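You operate a simulated robot arm through the tools that you are given. There is no shell and no other tool.

Carry out the task below with a simulated robot arm. There is one attempt and no reset: what you move stays moved.

JOB
Put the two chains from the chain table into the blue box and latch it.
Fine: shut the lid and swing the lid lever over it.

It is judged by the outcome, as a careful person would: the job done as asked, and still so three seconds after it is handed in. It fails if anything else is knocked over, pushed out of place, dropped, spilled or broken. Lids that push on must go on centred and level and be pressed home; caps that screw on are set level and turned clockwise until they are tight.

ROBOT AND FRAMES
A 6-joint arm with a two-finger parallel gripper, fixed in place. Base frame: the origin is at the foot of the arm, x ahead of it, y to its left, z up. Lengths are in mm, angles in rad, forces in N, time in s.
With the tool pointing down near the work surface it reaches from about 220 to 620 mm from the base axis. Its first joint turns from -1.152 to 1.152 rad. Payload 2.7 kg.
Tool frame: the origin (TCP) lies between the finger pads and is the grasp point; the fingertips stand 23 mm ahead of it; z points along the fingers, y is the line along which they close. The gripper opens to 94 mm. The fingers are 38 mm wide and 10 mm thick; the gripper's body (54 by 96 mm) begins 39 mm behind the TCP.
Orientation is that of the tool frame in the base frame, as a unit quaternion [x, y, z, w]. With the fingers straight down and closing along the base's y, the tool's x points along the base's -x, its y along +y and its z along -z.

CONTROLS
- The arm moves only by the tool move_arm. Its argument "rows" is a list of rows, each a list of 7 numbers: the shift along the tool's x, y, z in units of 50 mm (1.0 is 50 mm), then the turn, a rotation vector about the tool's x, y, z in units of 4 degrees (1.0 is 4 degrees), then the finger opening in mm, from 0 to 94. In form: [[dx, dy, dz, rx, ry, rz, fingers], ...]. A call has 1 to 20 rows; each row shifts and turns the commanded pose from where the row before left it, along the tool's axes as they then stand. A call with a number of a shift or a turn outside -1 to 1 is refused whole. A row lasts 0.2 s, in which the tool goes at most 50 mm and 0.15 rad; a call with a longer step from one row to the next is refused whole, and so is a gripper value outside its range. A pose out of reach is approached as far as the arm can. The call stops where the force on the tool passes 50 N (or 10 N more than at its start, if that is more) or the arm is blocked; 0.2 s more then pass. The fingers move at their own pace (about 45 mm/s each) and stop on an object; they squeeze with about 43 N. The grip force told is the motor's: it shows also when the fingers shut on nothing. Time passes only in rows, and 0.2 s behind the last, so rows that do not move let the fingers close. It gives the time, the measured TCP pose, the force on the tool (base axes), the opening and the grip force at its end, in the units of the frame above (readings bear some noise), with the torque about the TCP (base axes, N m) and any sound that the robot's microphone picked up, and new pictures: "views" is both (left out), scene, wrist or none.
- Cameras (640 x 400 px; columns grow to the right, rows downward): "scene" is fixed at [55.4, -418.1, 1418.4]; the picture's right is [0.89, -0.46, 0.00], its down [-0.24, -0.46, -0.85] and it looks along [0.40, 0.75, -0.52] (base axes); focal length 317 px, centre (320, 200). "wrist" rides on the gripper at [86, 16, -75] in the tool frame; the picture's right is [-0.18, 0.98, 0.00], its down [-0.58, -0.11, -0.81] and it looks along [-0.79, -0.15, 0.59] (tool axes); focal length 243 px, centre (320, 200). There is no depth. A picture from a camera that has moved, and an enlarged one, comes with that camera's place and axes in the base frame and with its lens. The place of the scene camera against the robot may be out by one fixed shift of up to 18 mm in any direction.
- inspect(camera, box): a new picture of the part [left, top, right, bottom] of that camera's present view, enlarged. The clock stands still meanwhile.
- finish_job(): hands the job in; it is judged then, once.

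Places have to be worked out from the pictures, the camera data and where the tool is seen. Open the gripper and draw the arm clear of the work before you hand the job in, unless the task says otherwise.

The tools are called after "Request:" as name(argument=value, ...) on one line, values as JSON. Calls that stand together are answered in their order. move_arm: Moves the arm, as the interface text tells. Its arguments: {"type":"object","properties":{"rows":{"type":"array","items":{"type":"array","items":{"type":"number"}}},"views":{"type":"string","enum":["both","scene","wrist","none"]}},"required":["rows"]} The other tools are called the same way: inspect (camera, box) takes an enlarged picture of a part of a camera's view; finish_job () hands the job in.

At the start:

```text
clock: 0.0
tcp_pos: [288.1, 299.8, 1224.2]
tool_rot: [-0.001, 1.0, 0.001, 0.001]
wrist_force: [0.0, -0.1, 0.4]
moment: [0.0, -0.02, -0.01]
opening: 93.7
grasp_force: 0.0
```

scene: 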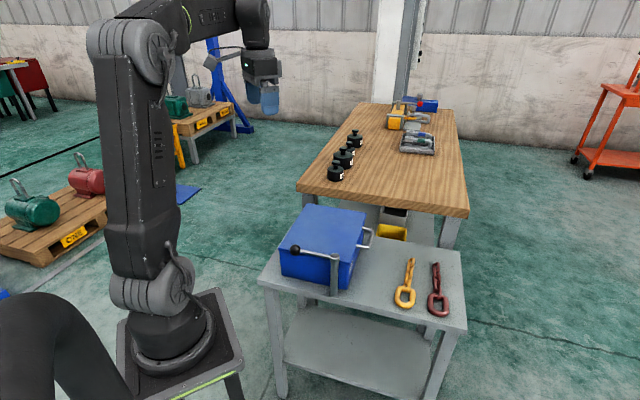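
wrist: 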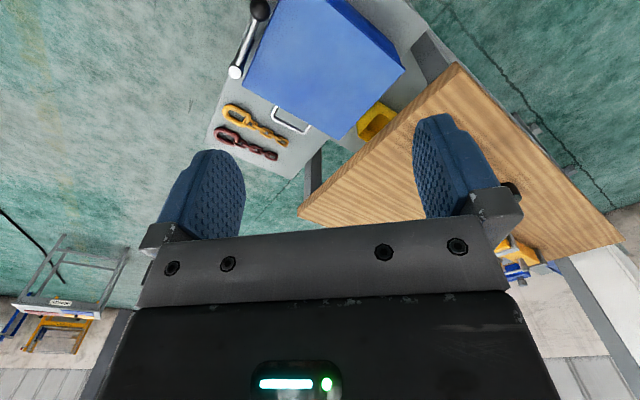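

I'll start by looking closely at the blue box, its lever and the chains in both cameras before I move anything.

Request:
inspect(camera="scene", box=[250, 190, 410, 300])

Request:
inspect(camera="scene", box=[370, 240, 480, 330])

Request:
inspect(camera="wrist", box=[200, 0, 420, 180])

Request:
inspect(camera="scene", box=[300, 90, 480, 250])

```text
3.64 times, centred on (330, 245) of scene
camera zoom: at [55.4, -418.1, 1418.4], right [0.89, -0.46, 0.0], down [-0.24, -0.46, -0.85], along [0.4, 0.75, -0.52], focal length 1152 px, centre (284, 36)
```

zoom: 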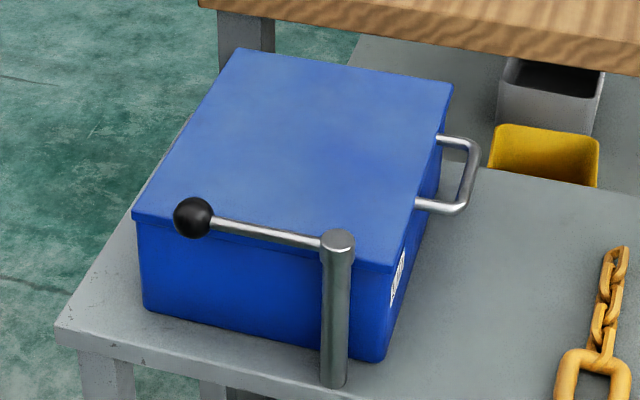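

```text
4.44 times, centred on (425, 285) of scene
camera zoom: at [55.4, -418.1, 1418.4], right [0.89, -0.46, 0.0], down [-0.24, -0.46, -0.85], along [0.4, 0.75, -0.52], focal length 1408 px, centre (-147, -178)
```

zoom: 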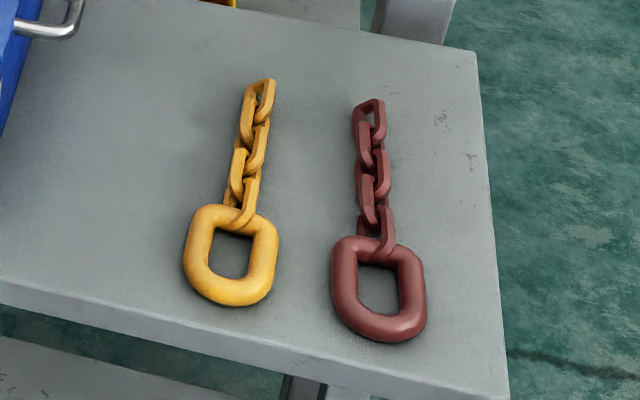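

```text
2.22 times, centred on (310, 90) of wrist
camera zoom: at [203.7, 316.7, 1297.7], right [0.18, 0.98, 0.0], down [0.58, -0.11, 0.81], along [0.79, -0.15, -0.59], focal length 539 px, centre (342, 444)
```

zoom: 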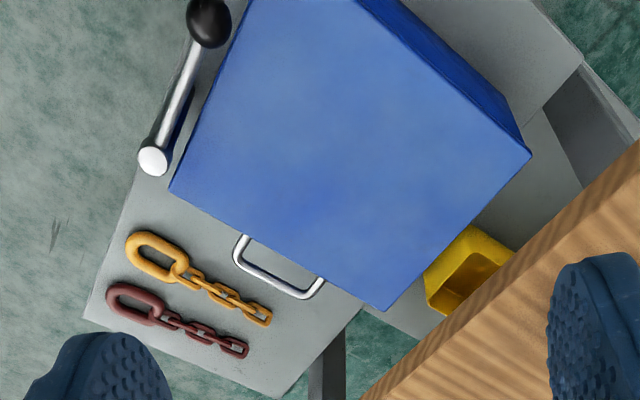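

```text
2.50 times, centred on (390, 170) of scene
camera zoom: at [55.4, -418.1, 1418.4], right [0.89, -0.46, 0.0], down [-0.24, -0.46, -0.85], along [0.4, 0.75, -0.52], focal length 792 px, centre (145, 275)
```

zoom: 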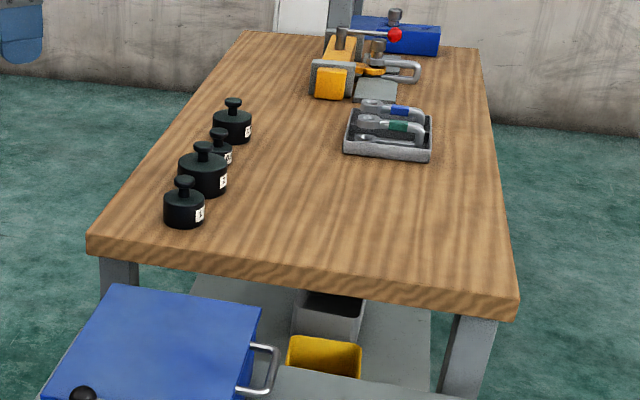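

The lid is shut, with its handle on the side facing the chains. From both views I put the handle bar near [541, 169, 815], the lever post near [391, 125] with its knob near [310, 204, 848], and the box turned about 45°. I'm moving to above the handle and turning the tool so the fingers close across the bar.

Request:
move_arm(rows=[[-0.562, -0.291, 0.56, 0, 0, 0, 94], [-0.562, -0.291, 0.56, 0, 0, 0, 94], [-0.562, -0.291, 0.56, 0, 0, 0, 94], [-0.562, -0.291, 0.56, 0, 0, 0, 94], [-0.562, -0.291, 0.56, 0, 0, 0, 94], [-0.562, -0.291, 0.56, 0, 0, 0, 94], [-0.562, -0.291, 0.56, 0, 0, 0, 94], [-0.562, -0.291, 0.56, 0, 0, 0, 94], [-0.562, -0.291, 0.56, 0, 0, 0, 94], [0, 0, 0, 0, 0, -1, 94], [0, 0, 0, 0, 0, -1, 94], [0, 0, 0, 0, 0, -1, 94], [0, 0, 0, 0, 0, -1, 94], [0, 0, 0, 0, 0, -1, 94], [0, 0, 0, 0, 0, -1, 94], [0, 0, 0, 0, 0, -1, 94], [0, 0, 0, 0, 0, -1, 94], [0, 0, 0, 0, 0, -1, 94], [0, 0, 0, 0, 0, -1, 94], [0, 0, 0, 0, 0, -1, 94]], views="both")

```text
clock: 4.2
tcp_pos: [542.6, 169.0, 971.8]
tool_rot: [-0.376, 0.927, 0.001, 0.0]
wrist_force: [-0.7, -0.5, 0.1]
moment: [0.02, 0.0, 0.03]
opening: 93.9
grasp_force: 0.1
camera wrist: at [469.8, 122.0, 1045.4], right [-0.55, 0.83, 0.0], down [0.49, 0.33, 0.81], along [0.67, 0.45, -0.59], focal length 243 px, centre (320, 200)
```

scene: 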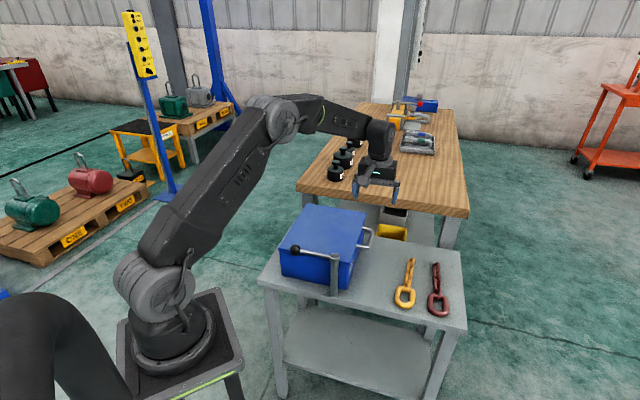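
wrist: 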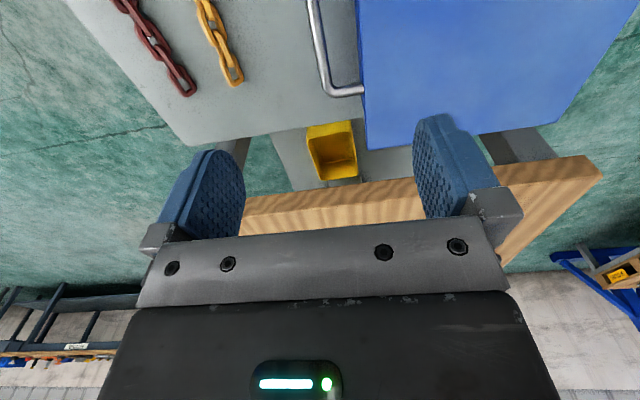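

The tool is above the handle area and correctly turned. I'm zooming in on the handle to measure the bar's line and its height.

Request:
inspect(camera="wrist", box=[240, 0, 420, 112])

Request:
inspect(camera="scene", box=[330, 150, 430, 270])

```text
3.56 times, centred on (330, 56) of wrist
camera zoom: at [469.8, 122.0, 1045.4], right [-0.55, 0.83, 0.0], down [0.49, 0.33, 0.81], along [0.67, 0.45, -0.59], focal length 863 px, centre (284, 712)
```

zoom: 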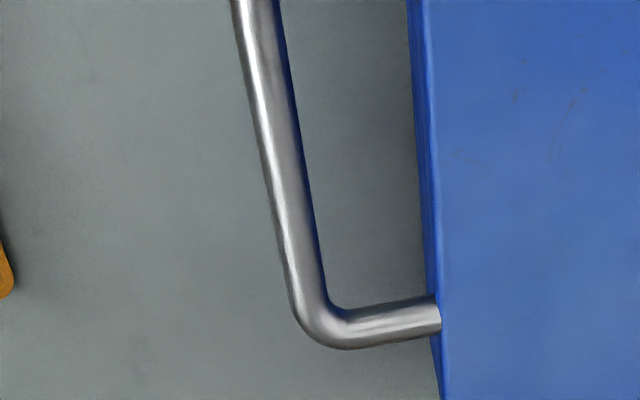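

```text
3.33 times, centred on (380, 210) of scene
camera zoom: at [55.4, -418.1, 1418.4], right [0.89, -0.46, 0.0], down [-0.24, -0.46, -0.85], along [0.4, 0.75, -0.52], focal length 1056 px, centre (120, 167)
```

zoom: 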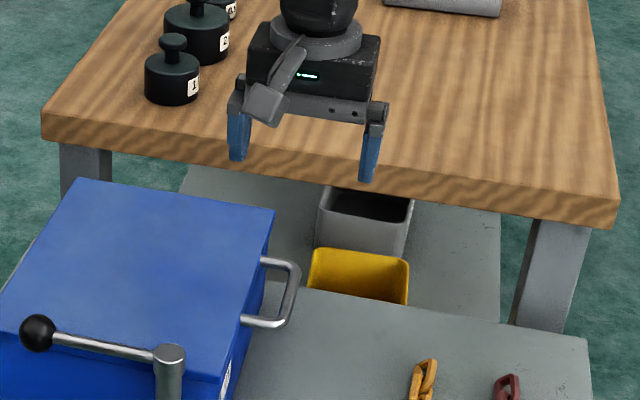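

The bar lies along the tool's x axis and is already centred between the fingers laterally, about 38 mm out from the lid edge. I'm narrowing the fingers to 30 mm and coming down to about z = 860 to judge the height.

Request:
move_arm(rows=[[0, 0, 0, 0, 0, 0, 30], [0, 0, 0.74, 0, 0, 0, 30], [0, 0, 0.74, 0, 0, 0, 30], [0, 0, 0.74, 0, 0, 0, 30], [0, 0, 0, 0, 0, 0, 30]], views="both")

Request:
inspect(camera="scene", box=[330, 190, 430, 260])

```text
clock: 5.4
tcp_pos: [542.8, 170.5, 859.1]
tool_rot: [-0.376, 0.927, 0.001, 0.0]
wrist_force: [-0.2, -0.1, -0.9]
moment: [-0.02, 0.03, -0.01]
opening: 30.2
grasp_force: 0.0
camera wrist: at [470.6, 122.6, 932.9], right [-0.55, 0.83, 0.0], down [0.49, 0.32, 0.81], along [0.67, 0.45, -0.59], focal length 243 px, centre (320, 200)
```

scene: 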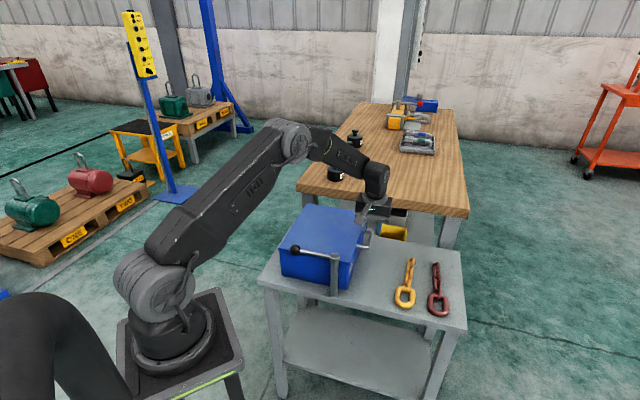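
wrist: 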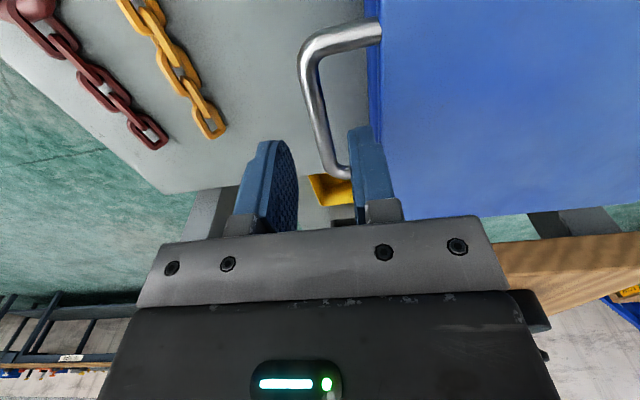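

```text
5.71 times, centred on (380, 225) of scene
camera zoom: at [55.4, -418.1, 1418.4], right [0.89, -0.46, 0.0], down [-0.24, -0.46, -0.85], along [0.4, 0.75, -0.52], focal length 1810 px, centre (-23, 57)
```

zoom: 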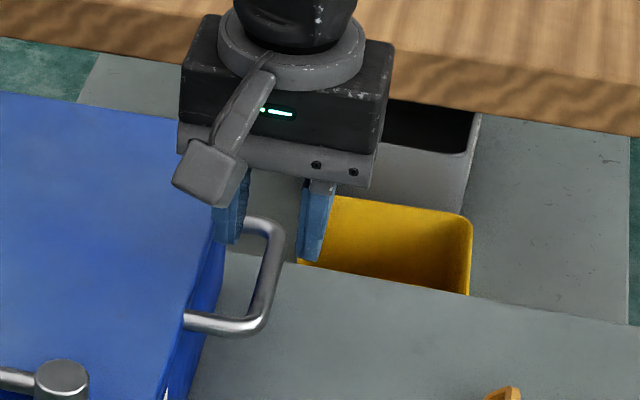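

Parallax puts the bar at z ≈ 808, centred near w = -257 as the tool is. I'm descending to the bar so one finger goes inside the loop, then closing.

Request:
move_arm(rows=[[-0.1, -0.01, 0.35, 0, 0, 0, 30], [0, 0, 0.35, 0, 0, 0, 30], [0, 0, 0.32, 0, 0, 0, 30], [0, 0, 0, 0, 0, 0, 30], [0, 0, 0, 0, 0, 0, 0], [0, 0, 0, 0, 0, 0, 0], [0, 0, 0, 0, 0, 0, 0]], views="both")

Request:
inspect(camera="scene", box=[330, 190, 430, 260])

```text
clock: 7.0
tcp_pos: [545.7, 174.4, 809.6]
tool_rot: [-0.378, 0.926, 0.001, 0.0]
wrist_force: [-6.4, 5.5, 0.3]
moment: [0.31, -0.23, 1.78]
opening: 11.2
grasp_force: 44.8
camera wrist: at [474.1, 125.7, 884.0], right [-0.56, 0.83, 0.0], down [0.49, 0.33, 0.81], along [0.67, 0.45, -0.59], focal length 243 px, centre (320, 200)
```

scene: 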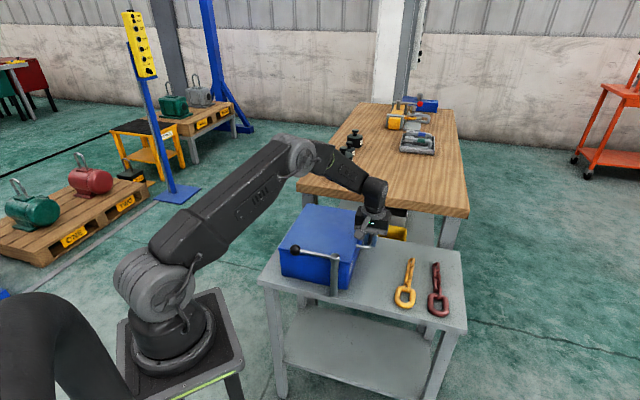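
wrist: 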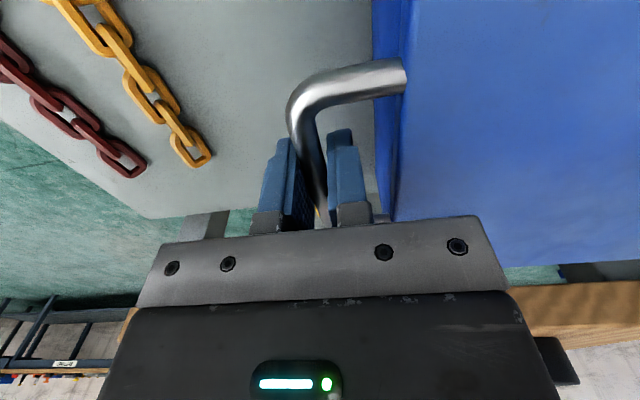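

```text
5.71 times, centred on (380, 225) of scene
camera zoom: at [55.3, -417.9, 1418.4], right [0.89, -0.46, 0.0], down [-0.24, -0.46, -0.85], along [0.4, 0.75, -0.52], focal length 1810 px, centre (-23, 57)
```

zoom: 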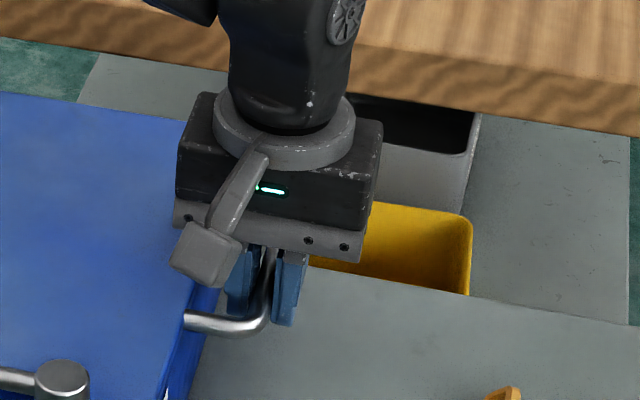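

The bar is gripped (opening 11.2 mm, 45 N), with a small yaw misfit. I'm trimming the yaw slightly and starting to lift the handle on an arc about the hinge, taken as roughly 243 mm back.

Request:
move_arm(rows=[[0, 0.02, 0, 0, 0, -0.2, 0], [0, 0.024, -0.338, 0, 0, 0, 0], [0, 0.047, -0.336, 0, 0, 0, 0], [0, 0.071, -0.332, 0, 0, 0, 0]], views="both")

```text
clock: 8.0
tcp_pos: [541.7, 177.0, 859.0]
tool_rot: [-0.382, 0.924, 0.001, 0.001]
wrist_force: [10.9, -4.2, -1.5]
moment: [-0.71, 0.53, 1.7]
opening: 11.0
grasp_force: 44.9
camera wrist: at [470.3, 129.0, 933.8], right [-0.56, 0.83, 0.0], down [0.49, 0.33, 0.81], along [0.67, 0.45, -0.59], focal length 243 px, centre (320, 200)
```

scene: 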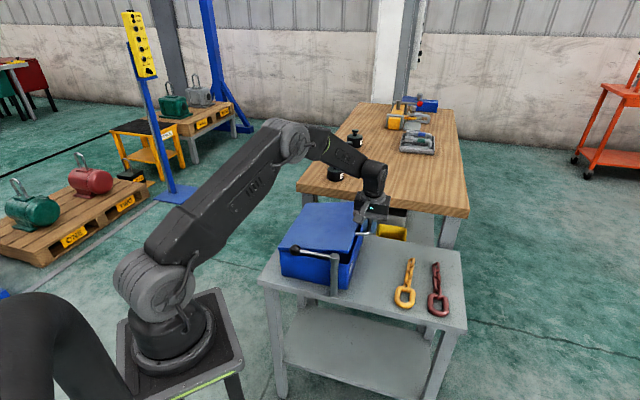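
wrist: 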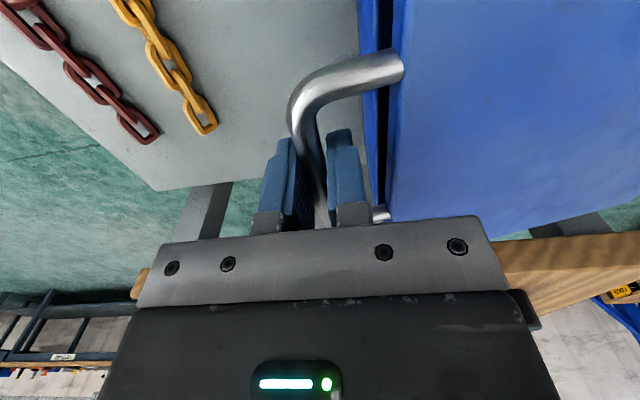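

The lid is opening smoothly. The readings suggest the hinge sits level with the bar, about z 809, so I'm continuing the arc with a slight outward correction and up to about 32°.

Request:
move_arm(rows=[[0, 0.046, -0.354, 0, 0, 0, 0], [0, 0.106, -0.322, 0, 0, 0, 0], [0, 0.126, -0.314, 0, 0, 0, 0], [0, 0.148, -0.306, 0, 0, 0, 0], [0, 0.17, -0.294, 0, 0, 0, 0]], views="both")

```text
clock: 9.2
tcp_pos: [519.5, 200.7, 938.2]
tool_rot: [-0.383, 0.924, 0.0, 0.0]
wrist_force: [6.0, -5.0, 1.9]
moment: [-0.19, 0.11, 1.76]
opening: 10.8
grasp_force: 45.1
camera wrist: at [448.1, 151.0, 1013.0], right [-0.56, 0.83, 0.0], down [0.49, 0.33, 0.81], along [0.67, 0.46, -0.59], focal length 243 px, centre (320, 200)
```

scene: 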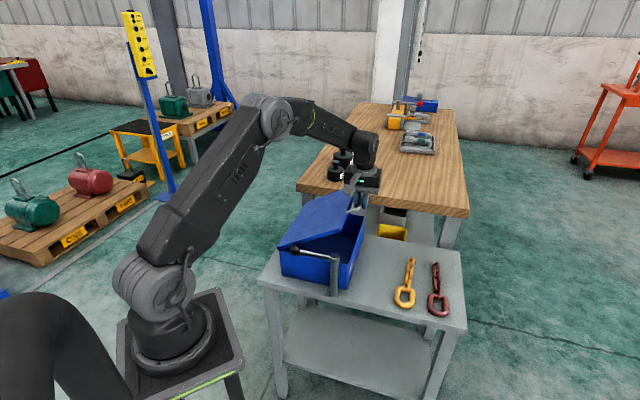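
wrist: 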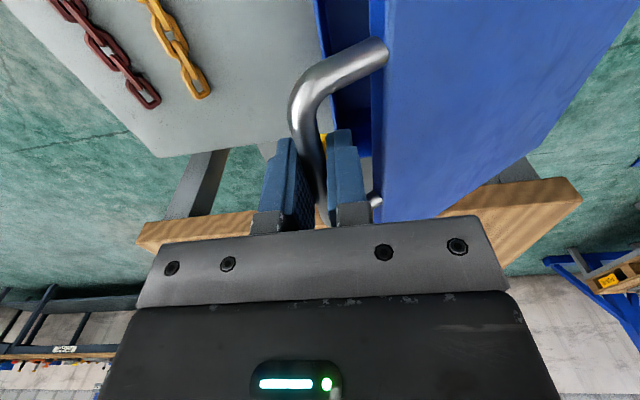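

The arc model fits well, with only 8 N side force. I'm continuing the lift from 32° to about 72°.

Request:
move_arm(rows=[[0, 0.175, -0.28, 0, 0, 0, 0], [0, 0.21, -0.268, 0, 0, 0, 0], [0, 0.226, -0.252, 0, 0, 0, 0], [0, 0.244, -0.236, 0, 0, 0, 0], [0, 0.26, -0.218, 0, 0, 0, 0], [0, 0.274, -0.2, 0, 0, 0, 0], [0, 0.288, -0.178, 0, 0, 0, 0], [0, 0.3, -0.16, 0, 0, 0, 0], [0, 0.31, -0.138, 0, 0, 0, 0], [0, 0.318, -0.116, 0, 0, 0, 0]], views="both")

```text
clock: 11.4
tcp_pos: [426.1, 291.3, 1042.5]
tool_rot: [-0.381, 0.924, 0.001, 0.0]
wrist_force: [6.0, 1.6, 6.5]
moment: [-0.46, 0.39, 1.41]
opening: 10.8
grasp_force: 45.3
camera wrist: at [355.5, 243.2, 1115.9], right [-0.56, 0.83, 0.0], down [0.49, 0.33, 0.81], along [0.67, 0.46, -0.59], focal length 243 px, centre (320, 200)
```

scene: 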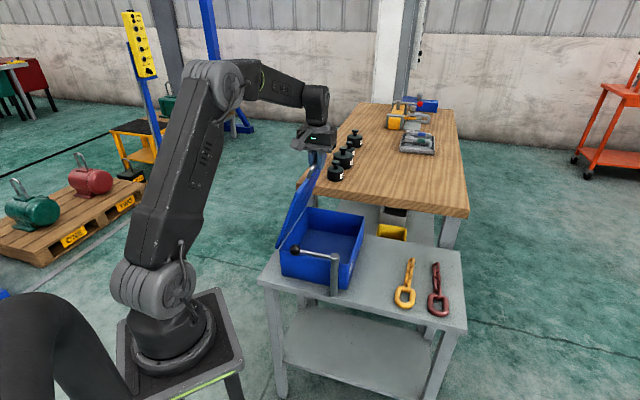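
wrist: 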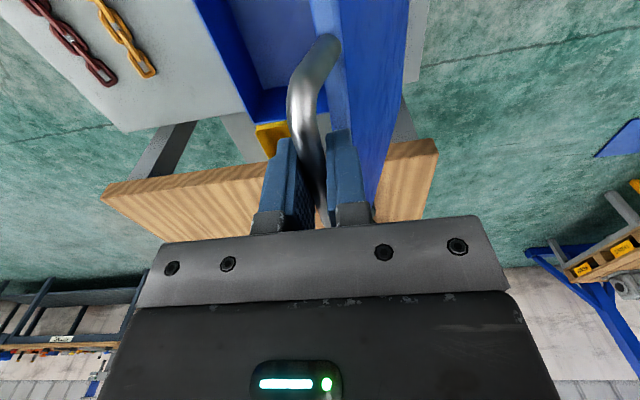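

The lid is at about 72° and the box looks empty inside. I'm carrying on past vertical, in a short batch to watch for a stop.

Request:
move_arm(rows=[[0, 0.32, -0.094, 0, 0, 0, 0], [0, 0.332, -0.07, 0, 0, 0, 0], [0, 0.336, -0.048, 0, 0, 0, 0], [0, 0.338, -0.024, 0, 0, 0, 0], [0, 0.34, 0, 0, 0, 0, 0], [0, 0.338, 0.024, 0, 0, 0, 0]], views="both")

```text
clock: 12.8
tcp_pos: [355.2, 364.4, 1052.5]
tool_rot: [-0.381, 0.925, 0.001, 0.0]
wrist_force: [-8.1, -7.5, 16.4]
moment: [-0.64, 0.63, 0.33]
opening: 10.5
grasp_force: 45.3
camera wrist: at [284.4, 314.5, 1127.2], right [-0.56, 0.83, 0.0], down [0.49, 0.33, 0.81], along [0.67, 0.45, -0.59], focal length 243 px, centre (320, 200)
```

scene: 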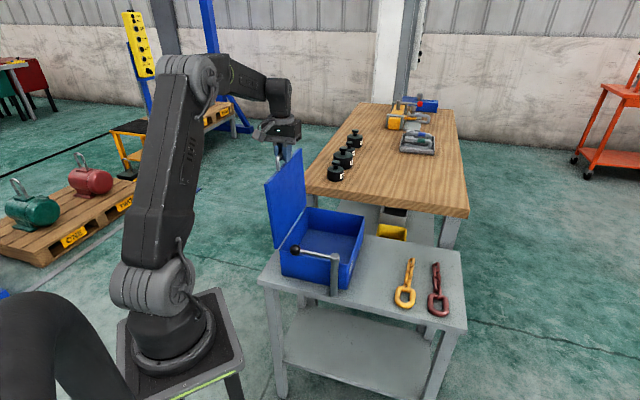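
wrist: 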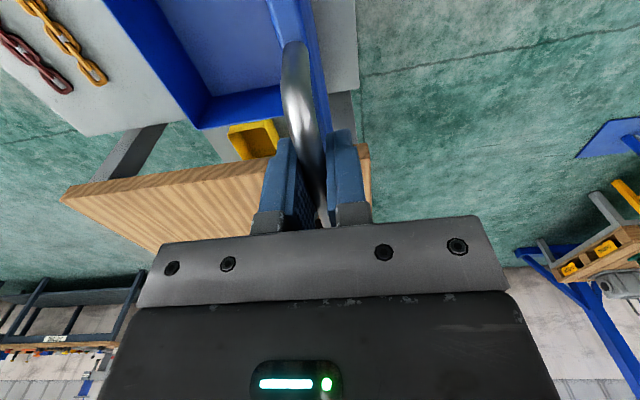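

The lid is at about 96° with no stop felt yet, only a 16 N radial push upward. I'm going on a few more degrees, a little higher, to find where it rests.

Request:
move_arm(rows=[[0, 0.336, -0.01, 0, 0, 0, 0], [0, 0.332, 0.03, 0, 0, 0, 0], [0, 0.326, 0.07, 0, 0, 0, 0]], views="both")

```text
clock: 13.6
tcp_pos: [320.8, 397.3, 1043.9]
tool_rot: [-0.381, 0.925, -0.001, -0.002]
wrist_force: [0.8, -7.9, -19.9]
moment: [0.72, -0.73, -0.02]
opening: 10.9
grasp_force: 44.9
camera wrist: at [250.0, 349.6, 1119.3], right [-0.56, 0.83, 0.0], down [0.49, 0.33, 0.8], along [0.67, 0.45, -0.59], focal length 243 px, centre (320, 200)
```

scene: 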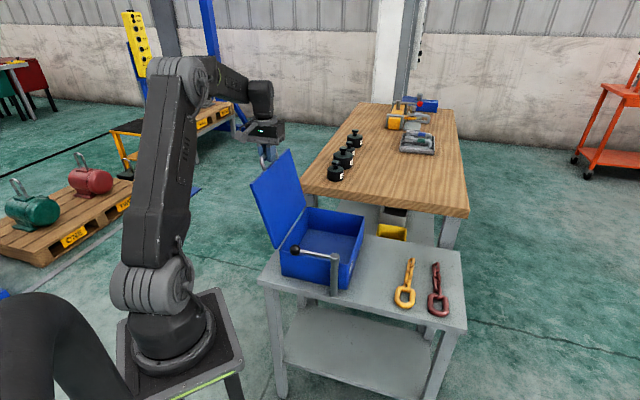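
wrist: 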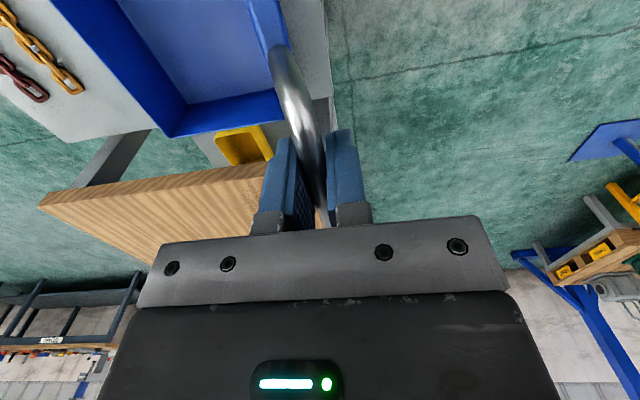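

No firm stop yet at about 107°. I'm following the arc a little further while still holding the bar.

Request:
move_arm(rows=[[0, 0.31, 0.17, 0, 0, 0, 0], [0, 0.3, 0.16, 0, 0, 0, 0]], views="scene")

```text
clock: 14.2
tcp_pos: [298.2, 421.9, 1034.9]
tool_rot: [-0.381, 0.924, 0.003, 0.002]
wrist_force: [-9.2, -3.1, 10.6]
moment: [-0.87, 0.81, -0.58]
opening: 10.5
grasp_force: 45.1
```

scene: 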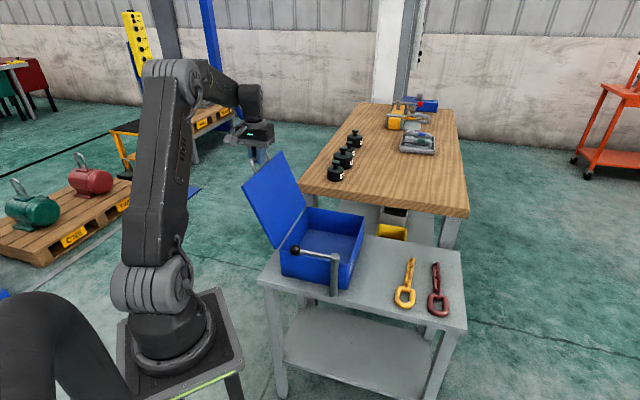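

The fit gives R ≈ 248 mm and the lid at about 114°, with gravity now helping it open. I'm going a little further to find its stop.

Request:
move_arm(rows=[[0, 0.28, 0.14, 0, 0, 0, 0], [0, 0.3, 0.165, 0, 0, 0, 0]], views="both")

```text
clock: 14.8
tcp_pos: [284.6, 438.2, 1020.2]
tool_rot: [-0.381, 0.925, -0.001, 0.005]
wrist_force: [12.0, -30.6, 28.8]
moment: [0.04, 0.0, -0.27]
opening: 10.7
grasp_force: 44.8
camera wrist: at [211.9, 389.1, 1093.2], right [-0.56, 0.83, 0.0], down [0.48, 0.33, 0.81], along [0.67, 0.45, -0.59], focal length 243 px, centre (320, 200)
```

scene: 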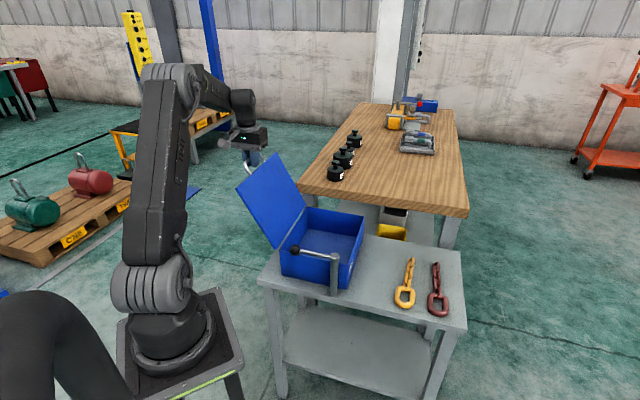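
wrist: 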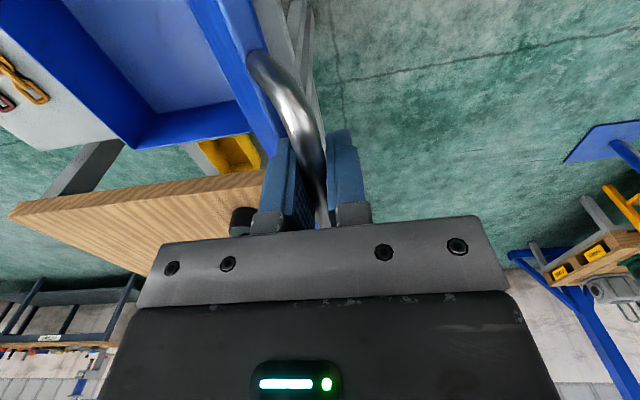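

The stop shows now: about 42 N back against the opening direction at roughly 119°, so the lid rests past vertical. I'm easing back a few mm, opening the fingers and lifting straight off the bar.

Request:
move_arm(rows=[[0, -0.09, -0.07, 0, 0, 0, 0], [0, 0, 0, 0, 0, 0, 0], [0, 0, 0, 0, 0, 0, 20], [0, 0, 0, 0, 0, 0, 40], [0, 0, 0, 0, 0, 0, 40]], views="both")

```text
clock: 16.0
tcp_pos: [281.2, 437.9, 1021.1]
tool_rot: [-0.383, 0.924, 0.002, 0.0]
wrist_force: [-14.0, -2.5, 13.2]
moment: [-0.3, 0.09, -0.3]
opening: 36.7
grasp_force: 0.1
camera wrist: at [209.4, 389.1, 1094.7], right [-0.56, 0.83, 0.0], down [0.49, 0.33, 0.81], along [0.67, 0.46, -0.59], focal length 243 px, centre (320, 200)
```

scene: 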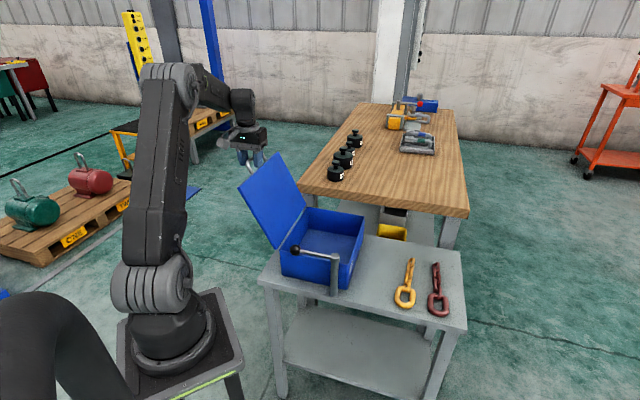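
wrist: 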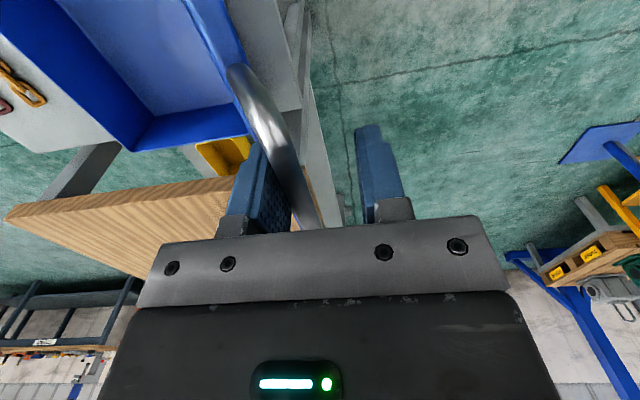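

The fingers are open around the bar and the lid stays open. The 13 N up-force looks like a fingertip touching the lid rim, so I'm lifting straight up off it.

Request:
move_arm(rows=[[0, 0, -0.2, 0, 0, 0, 40], [0, 0, -0.3, 0, 0, 0, 40], [0, 0, -0.5, 0, 0, 0, 40], [0, 0, -0.5, 0, 0, 0, 40], [0, 0, -0.5, 0, 0, 0, 40], [0, 0, 0, 0, 0, 0, 40]], views="both")

Request:
inspect(camera="scene", box=[230, 140, 390, 300])

```text
clock: 17.4
tcp_pos: [282.8, 435.7, 1121.2]
tool_rot: [-0.382, 0.924, 0.0, 0.0]
wrist_force: [-0.3, 0.6, -0.1]
moment: [0.02, 0.01, 0.01]
opening: 40.0
grasp_force: 0.0
camera wrist: at [211.4, 387.9, 1194.5], right [-0.56, 0.83, 0.0], down [0.49, 0.33, 0.81], along [0.67, 0.45, -0.59], focal length 243 px, centre (320, 200)
```

scene: 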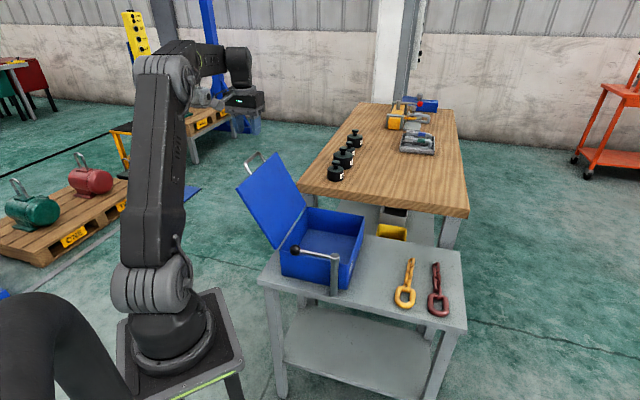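
wrist: 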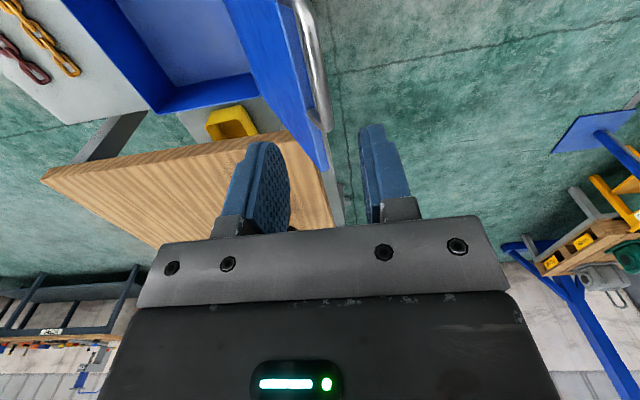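

```text
2.50 times, centred on (310, 220) of scene
camera zoom: at [55.4, -418.1, 1418.4], right [0.89, -0.46, 0.0], down [-0.24, -0.46, -0.85], along [0.4, 0.75, -0.52], focal length 792 px, centre (345, 150)
```

zoom: 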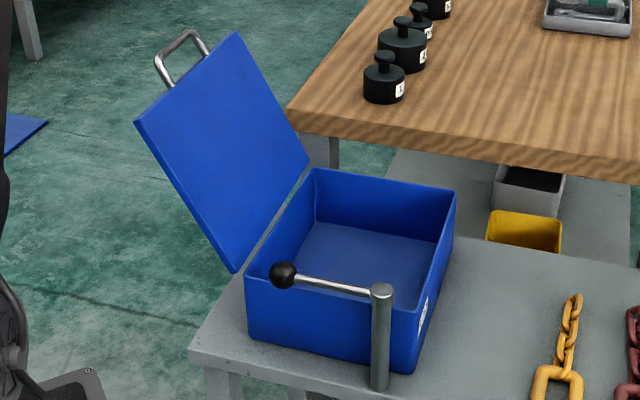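

The lid is resting open and steady at about 119°. Next I'm flying to a viewpoint just short of the yellow ring, at about z = 920, with the fingers set to close across the ring.

Request:
move_arm(rows=[[0.222, -0.695, 0, 0, 0, 0, 70], [0.222, -0.695, 0, 0, 0, 0, 70], [0.222, -0.695, 0, 0, 0, 0, 70], [0.222, -0.695, 0, 0, 0, 0, 70], [0.222, -0.695, 0.4, 0, 0, 0, 70], [0.222, -0.695, 0.4, 0, 0, 0, 70], [0.222, -0.695, 0.4, 0, 0, 0, 70], [0.222, -0.695, 0.4, 0, 0, 0, 70], [0.222, -0.695, 0.4, 0, 0, 0, 70], [0.222, -0.695, 0.4, 0, 0, 0, 70], [0.222, -0.695, 0.4, 0, 0, 0, 70], [0.222, -0.695, 0.4, 0, 0, 0, 70], [0.222, -0.695, 0.4, 0, 0, 0, 70], [0.222, -0.695, 0.4, 0, 0, 0, 70], [0, 0, 0, 0, 0, 0, 70]], views="both")

Request:
inspect(camera="wrist", box=[160, 0, 480, 200])

```text
clock: 20.6
tcp_pos: [515.3, -17.7, 918.2]
tool_rot: [-0.382, 0.924, 0.001, 0.0]
wrist_force: [-0.5, -0.7, -0.4]
moment: [0.0, 0.0, -0.01]
opening: 70.2
grasp_force: 0.1
camera wrist: at [443.8, -65.6, 992.5], right [-0.56, 0.83, 0.0], down [0.49, 0.33, 0.81], along [0.67, 0.45, -0.59], focal length 243 px, centre (320, 200)
```

scene: 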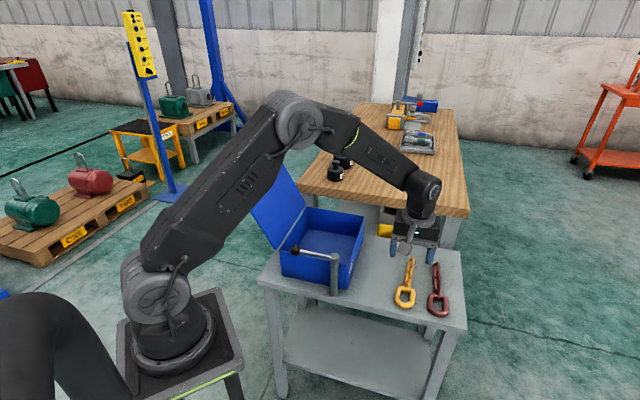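
wrist: 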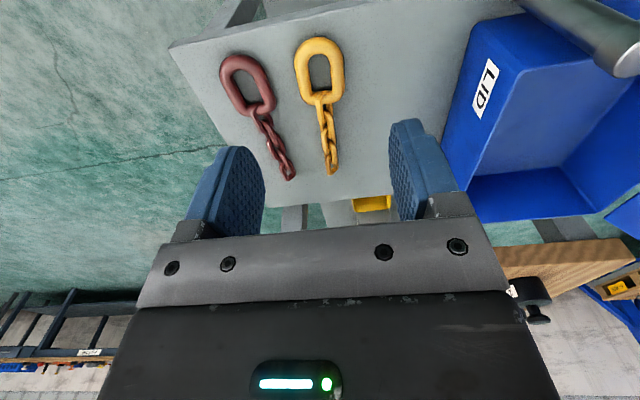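

```text
2.00 times, centred on (320, 100) of wrist
camera zoom: at [443.8, -65.6, 992.5], right [-0.56, 0.83, 0.0], down [0.49, 0.33, 0.81], along [0.67, 0.45, -0.59], focal length 485 px, centre (320, 400)
```

zoom: 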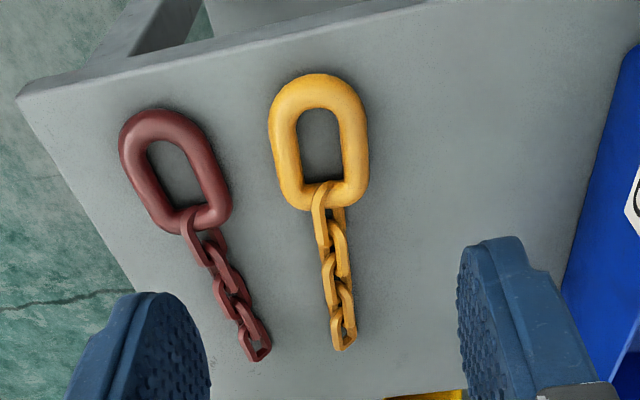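

The yellow ring is about 75 × 55 mm, centred near [553, 8], with its long axis at about 36°. I'm lowering over it to z ≈ 790 and turning the tool 9° to line up with it.

Request:
move_arm(rows=[[-0.225, -0.04, 0.64, 0, 0, 0, 70], [-0.225, -0.04, 0.64, 0, 0, 0, 70], [-0.225, -0.04, 0.64, 0, 0, 0, 70], [-0.225, -0.04, 0.64, 0, 0, 0, 70], [0, 0, 0, 0, 0, 0.75, 70], [0, 0, 0, 0, 0, 0.75, 70], [0, 0, 0, 0, 0, 0.75, 70], [0, 0, 0, 0, 0, 0, 70]], views="both")

Request:
inspect(camera="wrist", box=[160, 0, 480, 200])

```text
clock: 22.4
tcp_pos: [553.5, 8.9, 790.7]
tool_rot: [-0.308, 0.951, 0.001, 0.0]
wrist_force: [0.0, 0.0, 0.3]
moment: [0.01, -0.05, 0.0]
opening: 70.2
grasp_force: 0.1
camera wrist: at [475.1, -27.8, 865.2], right [-0.43, 0.9, 0.0], down [0.54, 0.25, 0.81], along [0.73, 0.34, -0.59], focal length 243 px, centre (320, 200)
```

scene: 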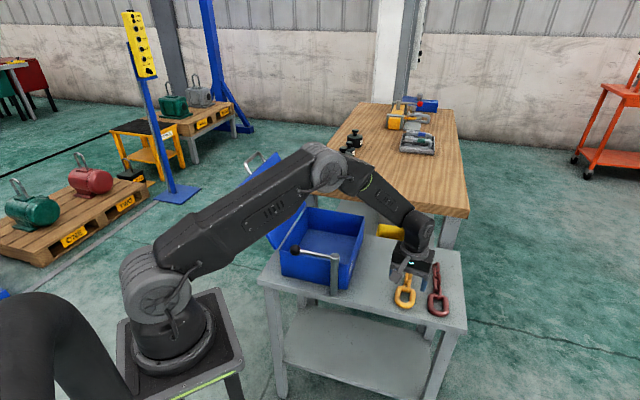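
wrist: 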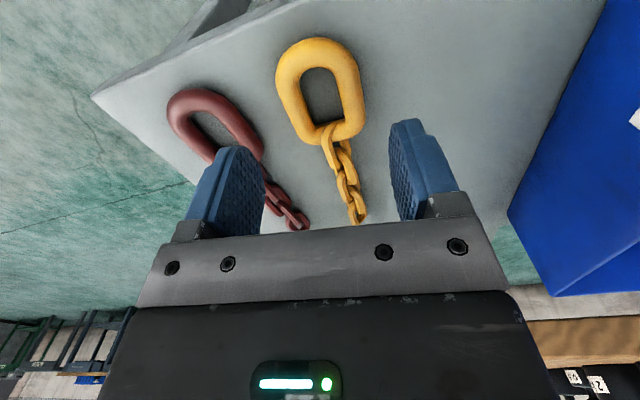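

```text
2.00 times, centred on (320, 100) of wrist
camera zoom: at [475.1, -27.8, 865.2], right [-0.43, 0.9, 0.0], down [0.54, 0.25, 0.81], along [0.73, 0.34, -0.59], focal length 485 px, centre (320, 400)
```

zoom: 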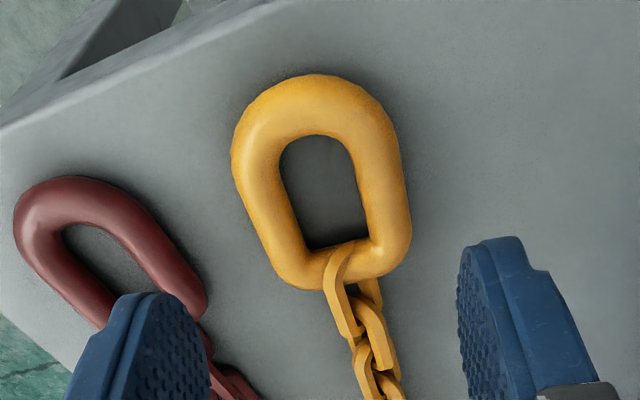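

The ring is right below the tool centre with the fingers straddling it evenly. I'm lowering in small steps, watching the force, until the fingertips are near the table.

Request:
move_arm(rows=[[0, 0.02, 0.4, 0, 0, 0, 70], [0, 0, 0.4, 0, 0, 0, 70], [0, 0, 0, 0, 0, 0, 70]], views="both")

Request:
inspect(camera="wrist", box=[160, 50, 480, 250])

Request:
inspect(camera="scene", box=[370, 220, 470, 330])

```text
clock: 23.2
tcp_pos: [553.2, 8.4, 751.5]
tool_rot: [-0.308, 0.951, 0.002, 0.001]
wrist_force: [0.5, 0.5, 0.0]
moment: [-0.01, 0.01, 0.0]
opening: 69.8
grasp_force: 0.0
camera wrist: at [474.9, -27.4, 824.6], right [-0.43, 0.9, 0.0], down [0.53, 0.25, 0.81], along [0.73, 0.34, -0.59], focal length 243 px, centre (320, 200)
```

scene: 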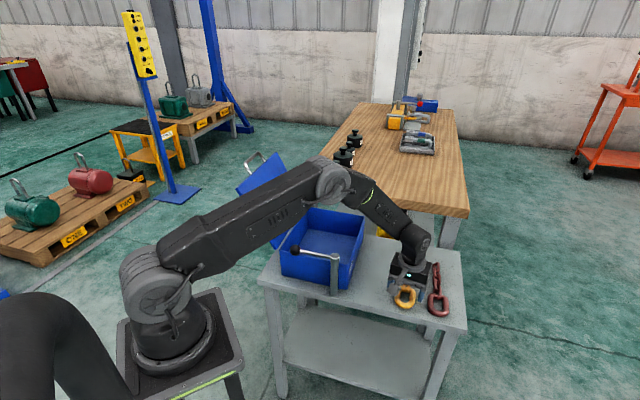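
wrist: 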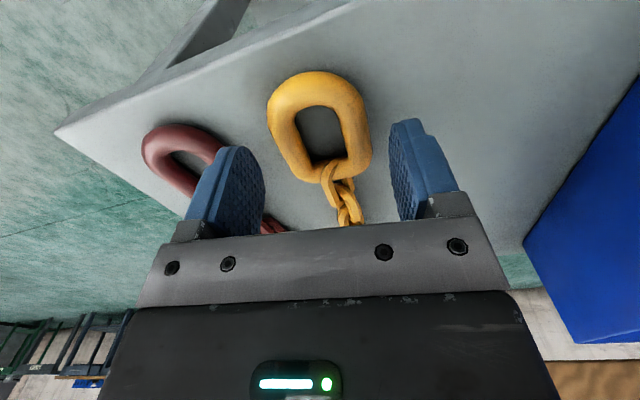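

```text
2.00 times, centred on (320, 150) of wrist
camera zoom: at [474.9, -27.4, 824.6], right [-0.43, 0.9, 0.0], down [0.53, 0.25, 0.81], along [0.73, 0.34, -0.59], focal length 485 px, centre (320, 300)
```

zoom: 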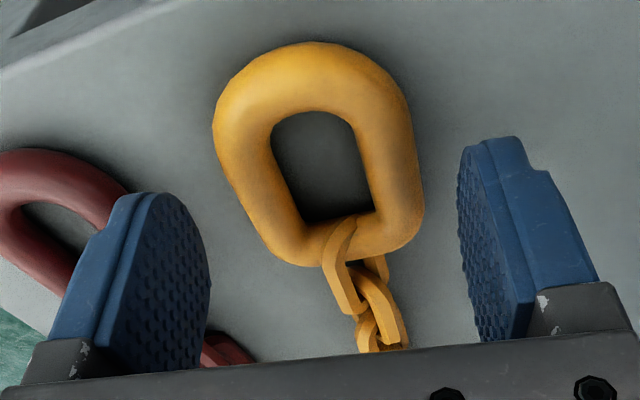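

```text
3.64 times, centred on (420, 275) of scene
camera zoom: at [55.4, -418.1, 1418.4], right [0.89, -0.46, 0.0], down [-0.24, -0.46, -0.85], along [0.4, 0.75, -0.52], focal length 1152 px, centre (-44, -73)
```

zoom: 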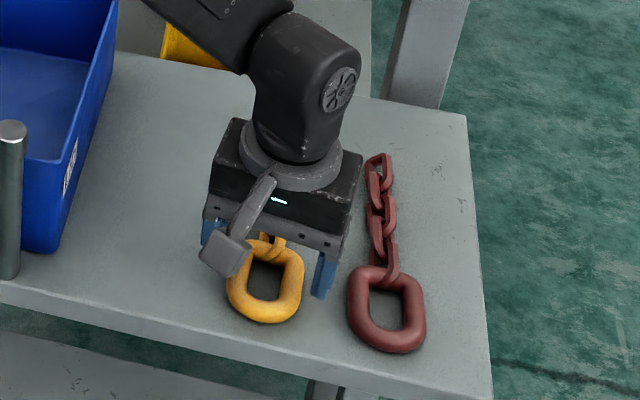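

Triangulation leaves the table height uncertain, somewhere between 695 and 718. I'm lowering in small increments and using the force and the close view to settle it.

Request:
move_arm(rows=[[0, 0, 0.06, 0, 0, 0, 70], [0, 0, 0.06, 0, 0, 0, 70], [0, 0, 0.06, 0, 0, 0, 70], [0, 0, 0, 0, 0, 0, 70]], views="wrist")

Request:
inspect(camera="scene", box=[385, 250, 445, 310])

```text
clock: 24.2
tcp_pos: [553.6, 11.1, 742.0]
tool_rot: [-0.308, 0.951, 0.001, 0.001]
wrist_force: [0.6, 0.4, -0.4]
moment: [0.0, 0.02, 0.0]
opening: 69.9
grasp_force: 0.1
camera wrist: at [474.7, -27.0, 815.8], right [-0.43, 0.9, 0.0], down [0.53, 0.25, 0.81], along [0.73, 0.34, -0.59], focal length 243 px, centre (320, 200)
```

wrist: 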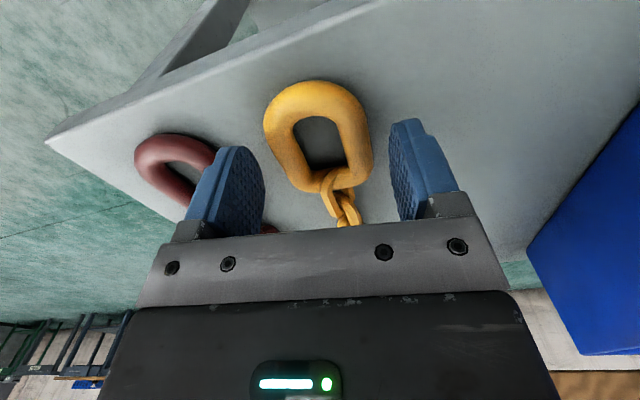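

```text
6.67 times, centred on (415, 280) of scene
camera zoom: at [55.4, -418.1, 1418.4], right [0.89, -0.46, 0.0], down [-0.24, -0.46, -0.85], along [0.4, 0.75, -0.52], focal length 2112 px, centre (-313, -333)
```

zoom: 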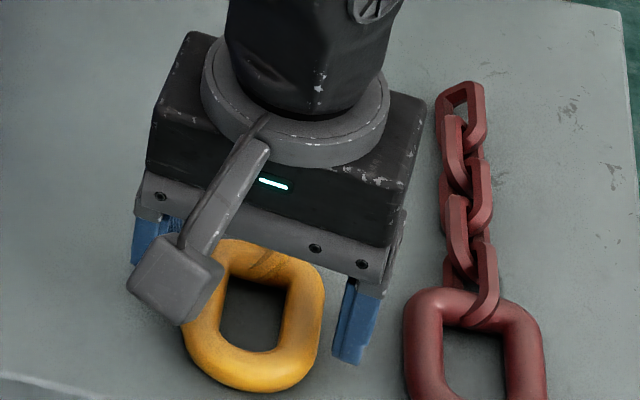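

There's no contact yet with the tips at about z 719. I'm continuing down in 3 mm steps.

Request:
move_arm(rows=[[0, 0, 0.06, 0, 0, 0, 70], [0, 0, 0.06, 0, 0, 0, 70], [0, 0, 0, 0, 0, 0, 70]], views="wrist")

Request:
inspect(camera="wrist", box=[160, 50, 480, 250])

Request:
inspect(camera="scene", box=[385, 250, 445, 310])

```text
clock: 25.0
tcp_pos: [551.9, 11.2, 735.3]
tool_rot: [-0.308, 0.951, 0.001, 0.0]
wrist_force: [0.0, 0.5, -0.3]
moment: [-0.03, 0.01, 0.0]
opening: 69.6
grasp_force: 0.1
camera wrist: at [474.5, -26.8, 810.2], right [-0.43, 0.9, 0.0], down [0.53, 0.25, 0.81], along [0.73, 0.34, -0.59], focal length 243 px, centre (320, 200)
```

wrist: 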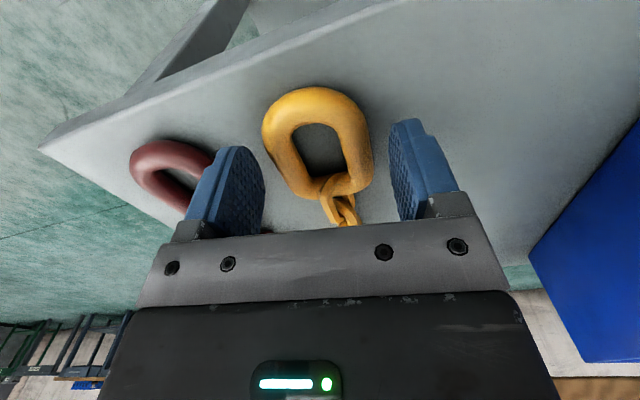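

```text
2.00 times, centred on (320, 150) of wrist
camera zoom: at [474.5, -26.8, 810.2], right [-0.43, 0.9, 0.0], down [0.53, 0.25, 0.81], along [0.73, 0.34, -0.59], focal length 485 px, centre (320, 300)
```

zoom: 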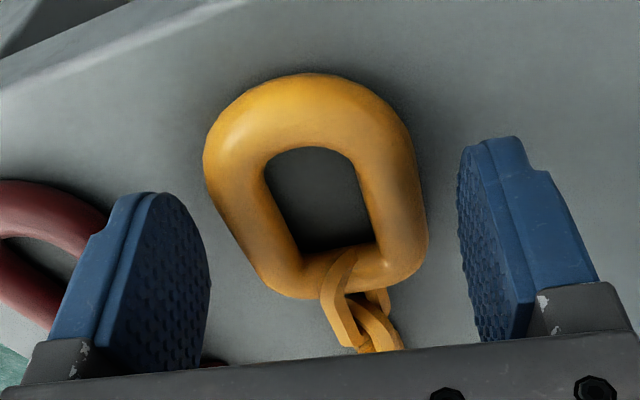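

```text
6.67 times, centred on (415, 280) of scene
camera zoom: at [55.4, -418.1, 1418.4], right [0.89, -0.46, 0.0], down [-0.24, -0.46, -0.85], along [0.4, 0.75, -0.52], focal length 2112 px, centre (-313, -333)
```

zoom: 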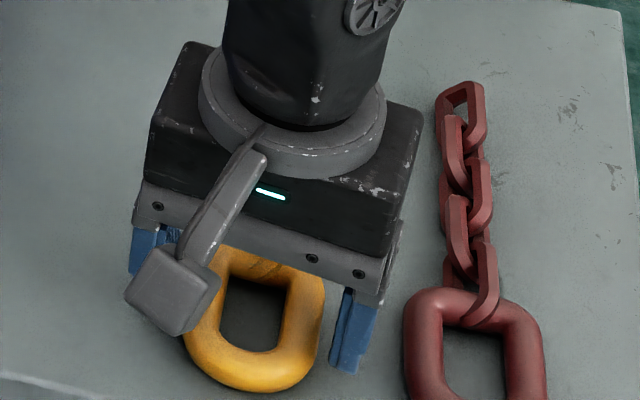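

From three heights the ring's centre comes out at z ≈ 709, so the table is near 702. I'm lowering 8 mm more and closing on the ring's outer sides.

Request:
move_arm(rows=[[0, 0, 0.06, 0, 0, 0, 70], [0, 0, 0.06, 0, 0, 0, 70], [0, 0, 0.04, 0, 0, 0, 70], [0, 0, 0, 0, 0, 0, 60], [0, 0, 0, 0, 0, 0, 40], [0, 0, 0, 0, 0, 0, 40], [0, 0, 0, 0, 0, 0, 30]], views="both")

Request:
inspect(camera="wrist", box=[160, 50, 480, 250])

```text
clock: 26.6
tcp_pos: [552.7, 9.2, 728.1]
tool_rot: [-0.308, 0.951, 0.001, 0.001]
wrist_force: [1.1, 1.0, -0.2]
moment: [0.03, -0.04, 0.01]
opening: 55.0
grasp_force: 43.3
camera wrist: at [474.8, -27.1, 802.4], right [-0.43, 0.9, 0.0], down [0.53, 0.25, 0.81], along [0.73, 0.34, -0.59], focal length 243 px, centre (320, 200)
```

scene: 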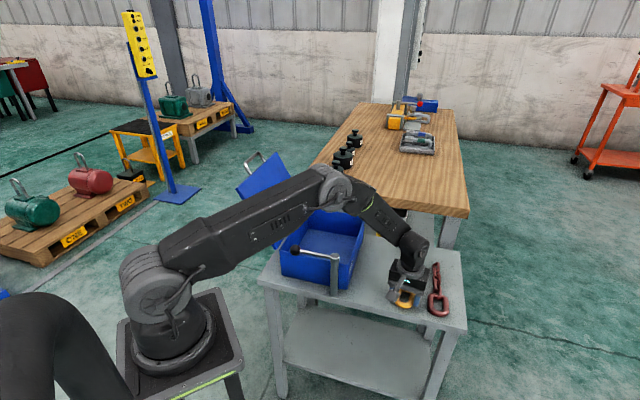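
wrist: 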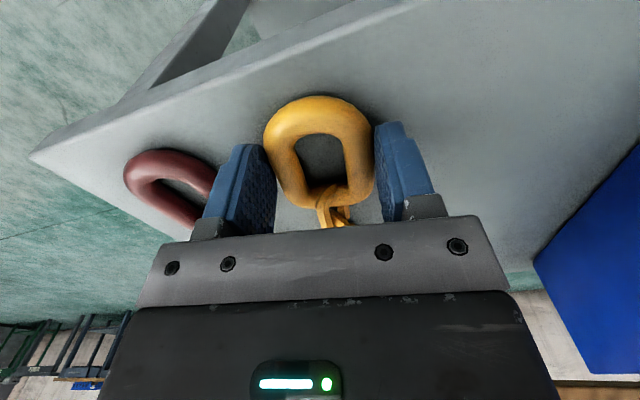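

```text
2.00 times, centred on (320, 150) of wrist
camera zoom: at [474.8, -27.1, 802.4], right [-0.43, 0.9, 0.0], down [0.53, 0.25, 0.81], along [0.73, 0.34, -0.59], focal length 485 px, centre (320, 300)
```

zoom: 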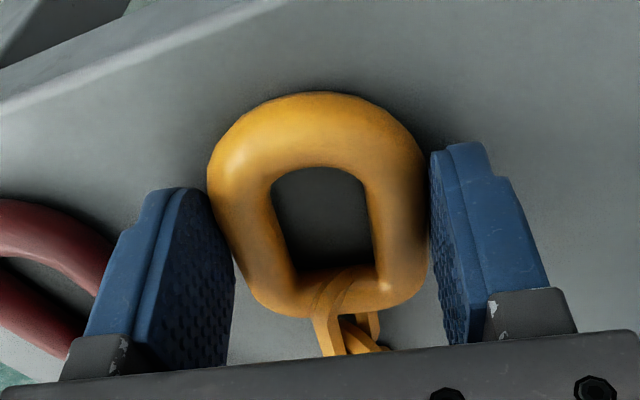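

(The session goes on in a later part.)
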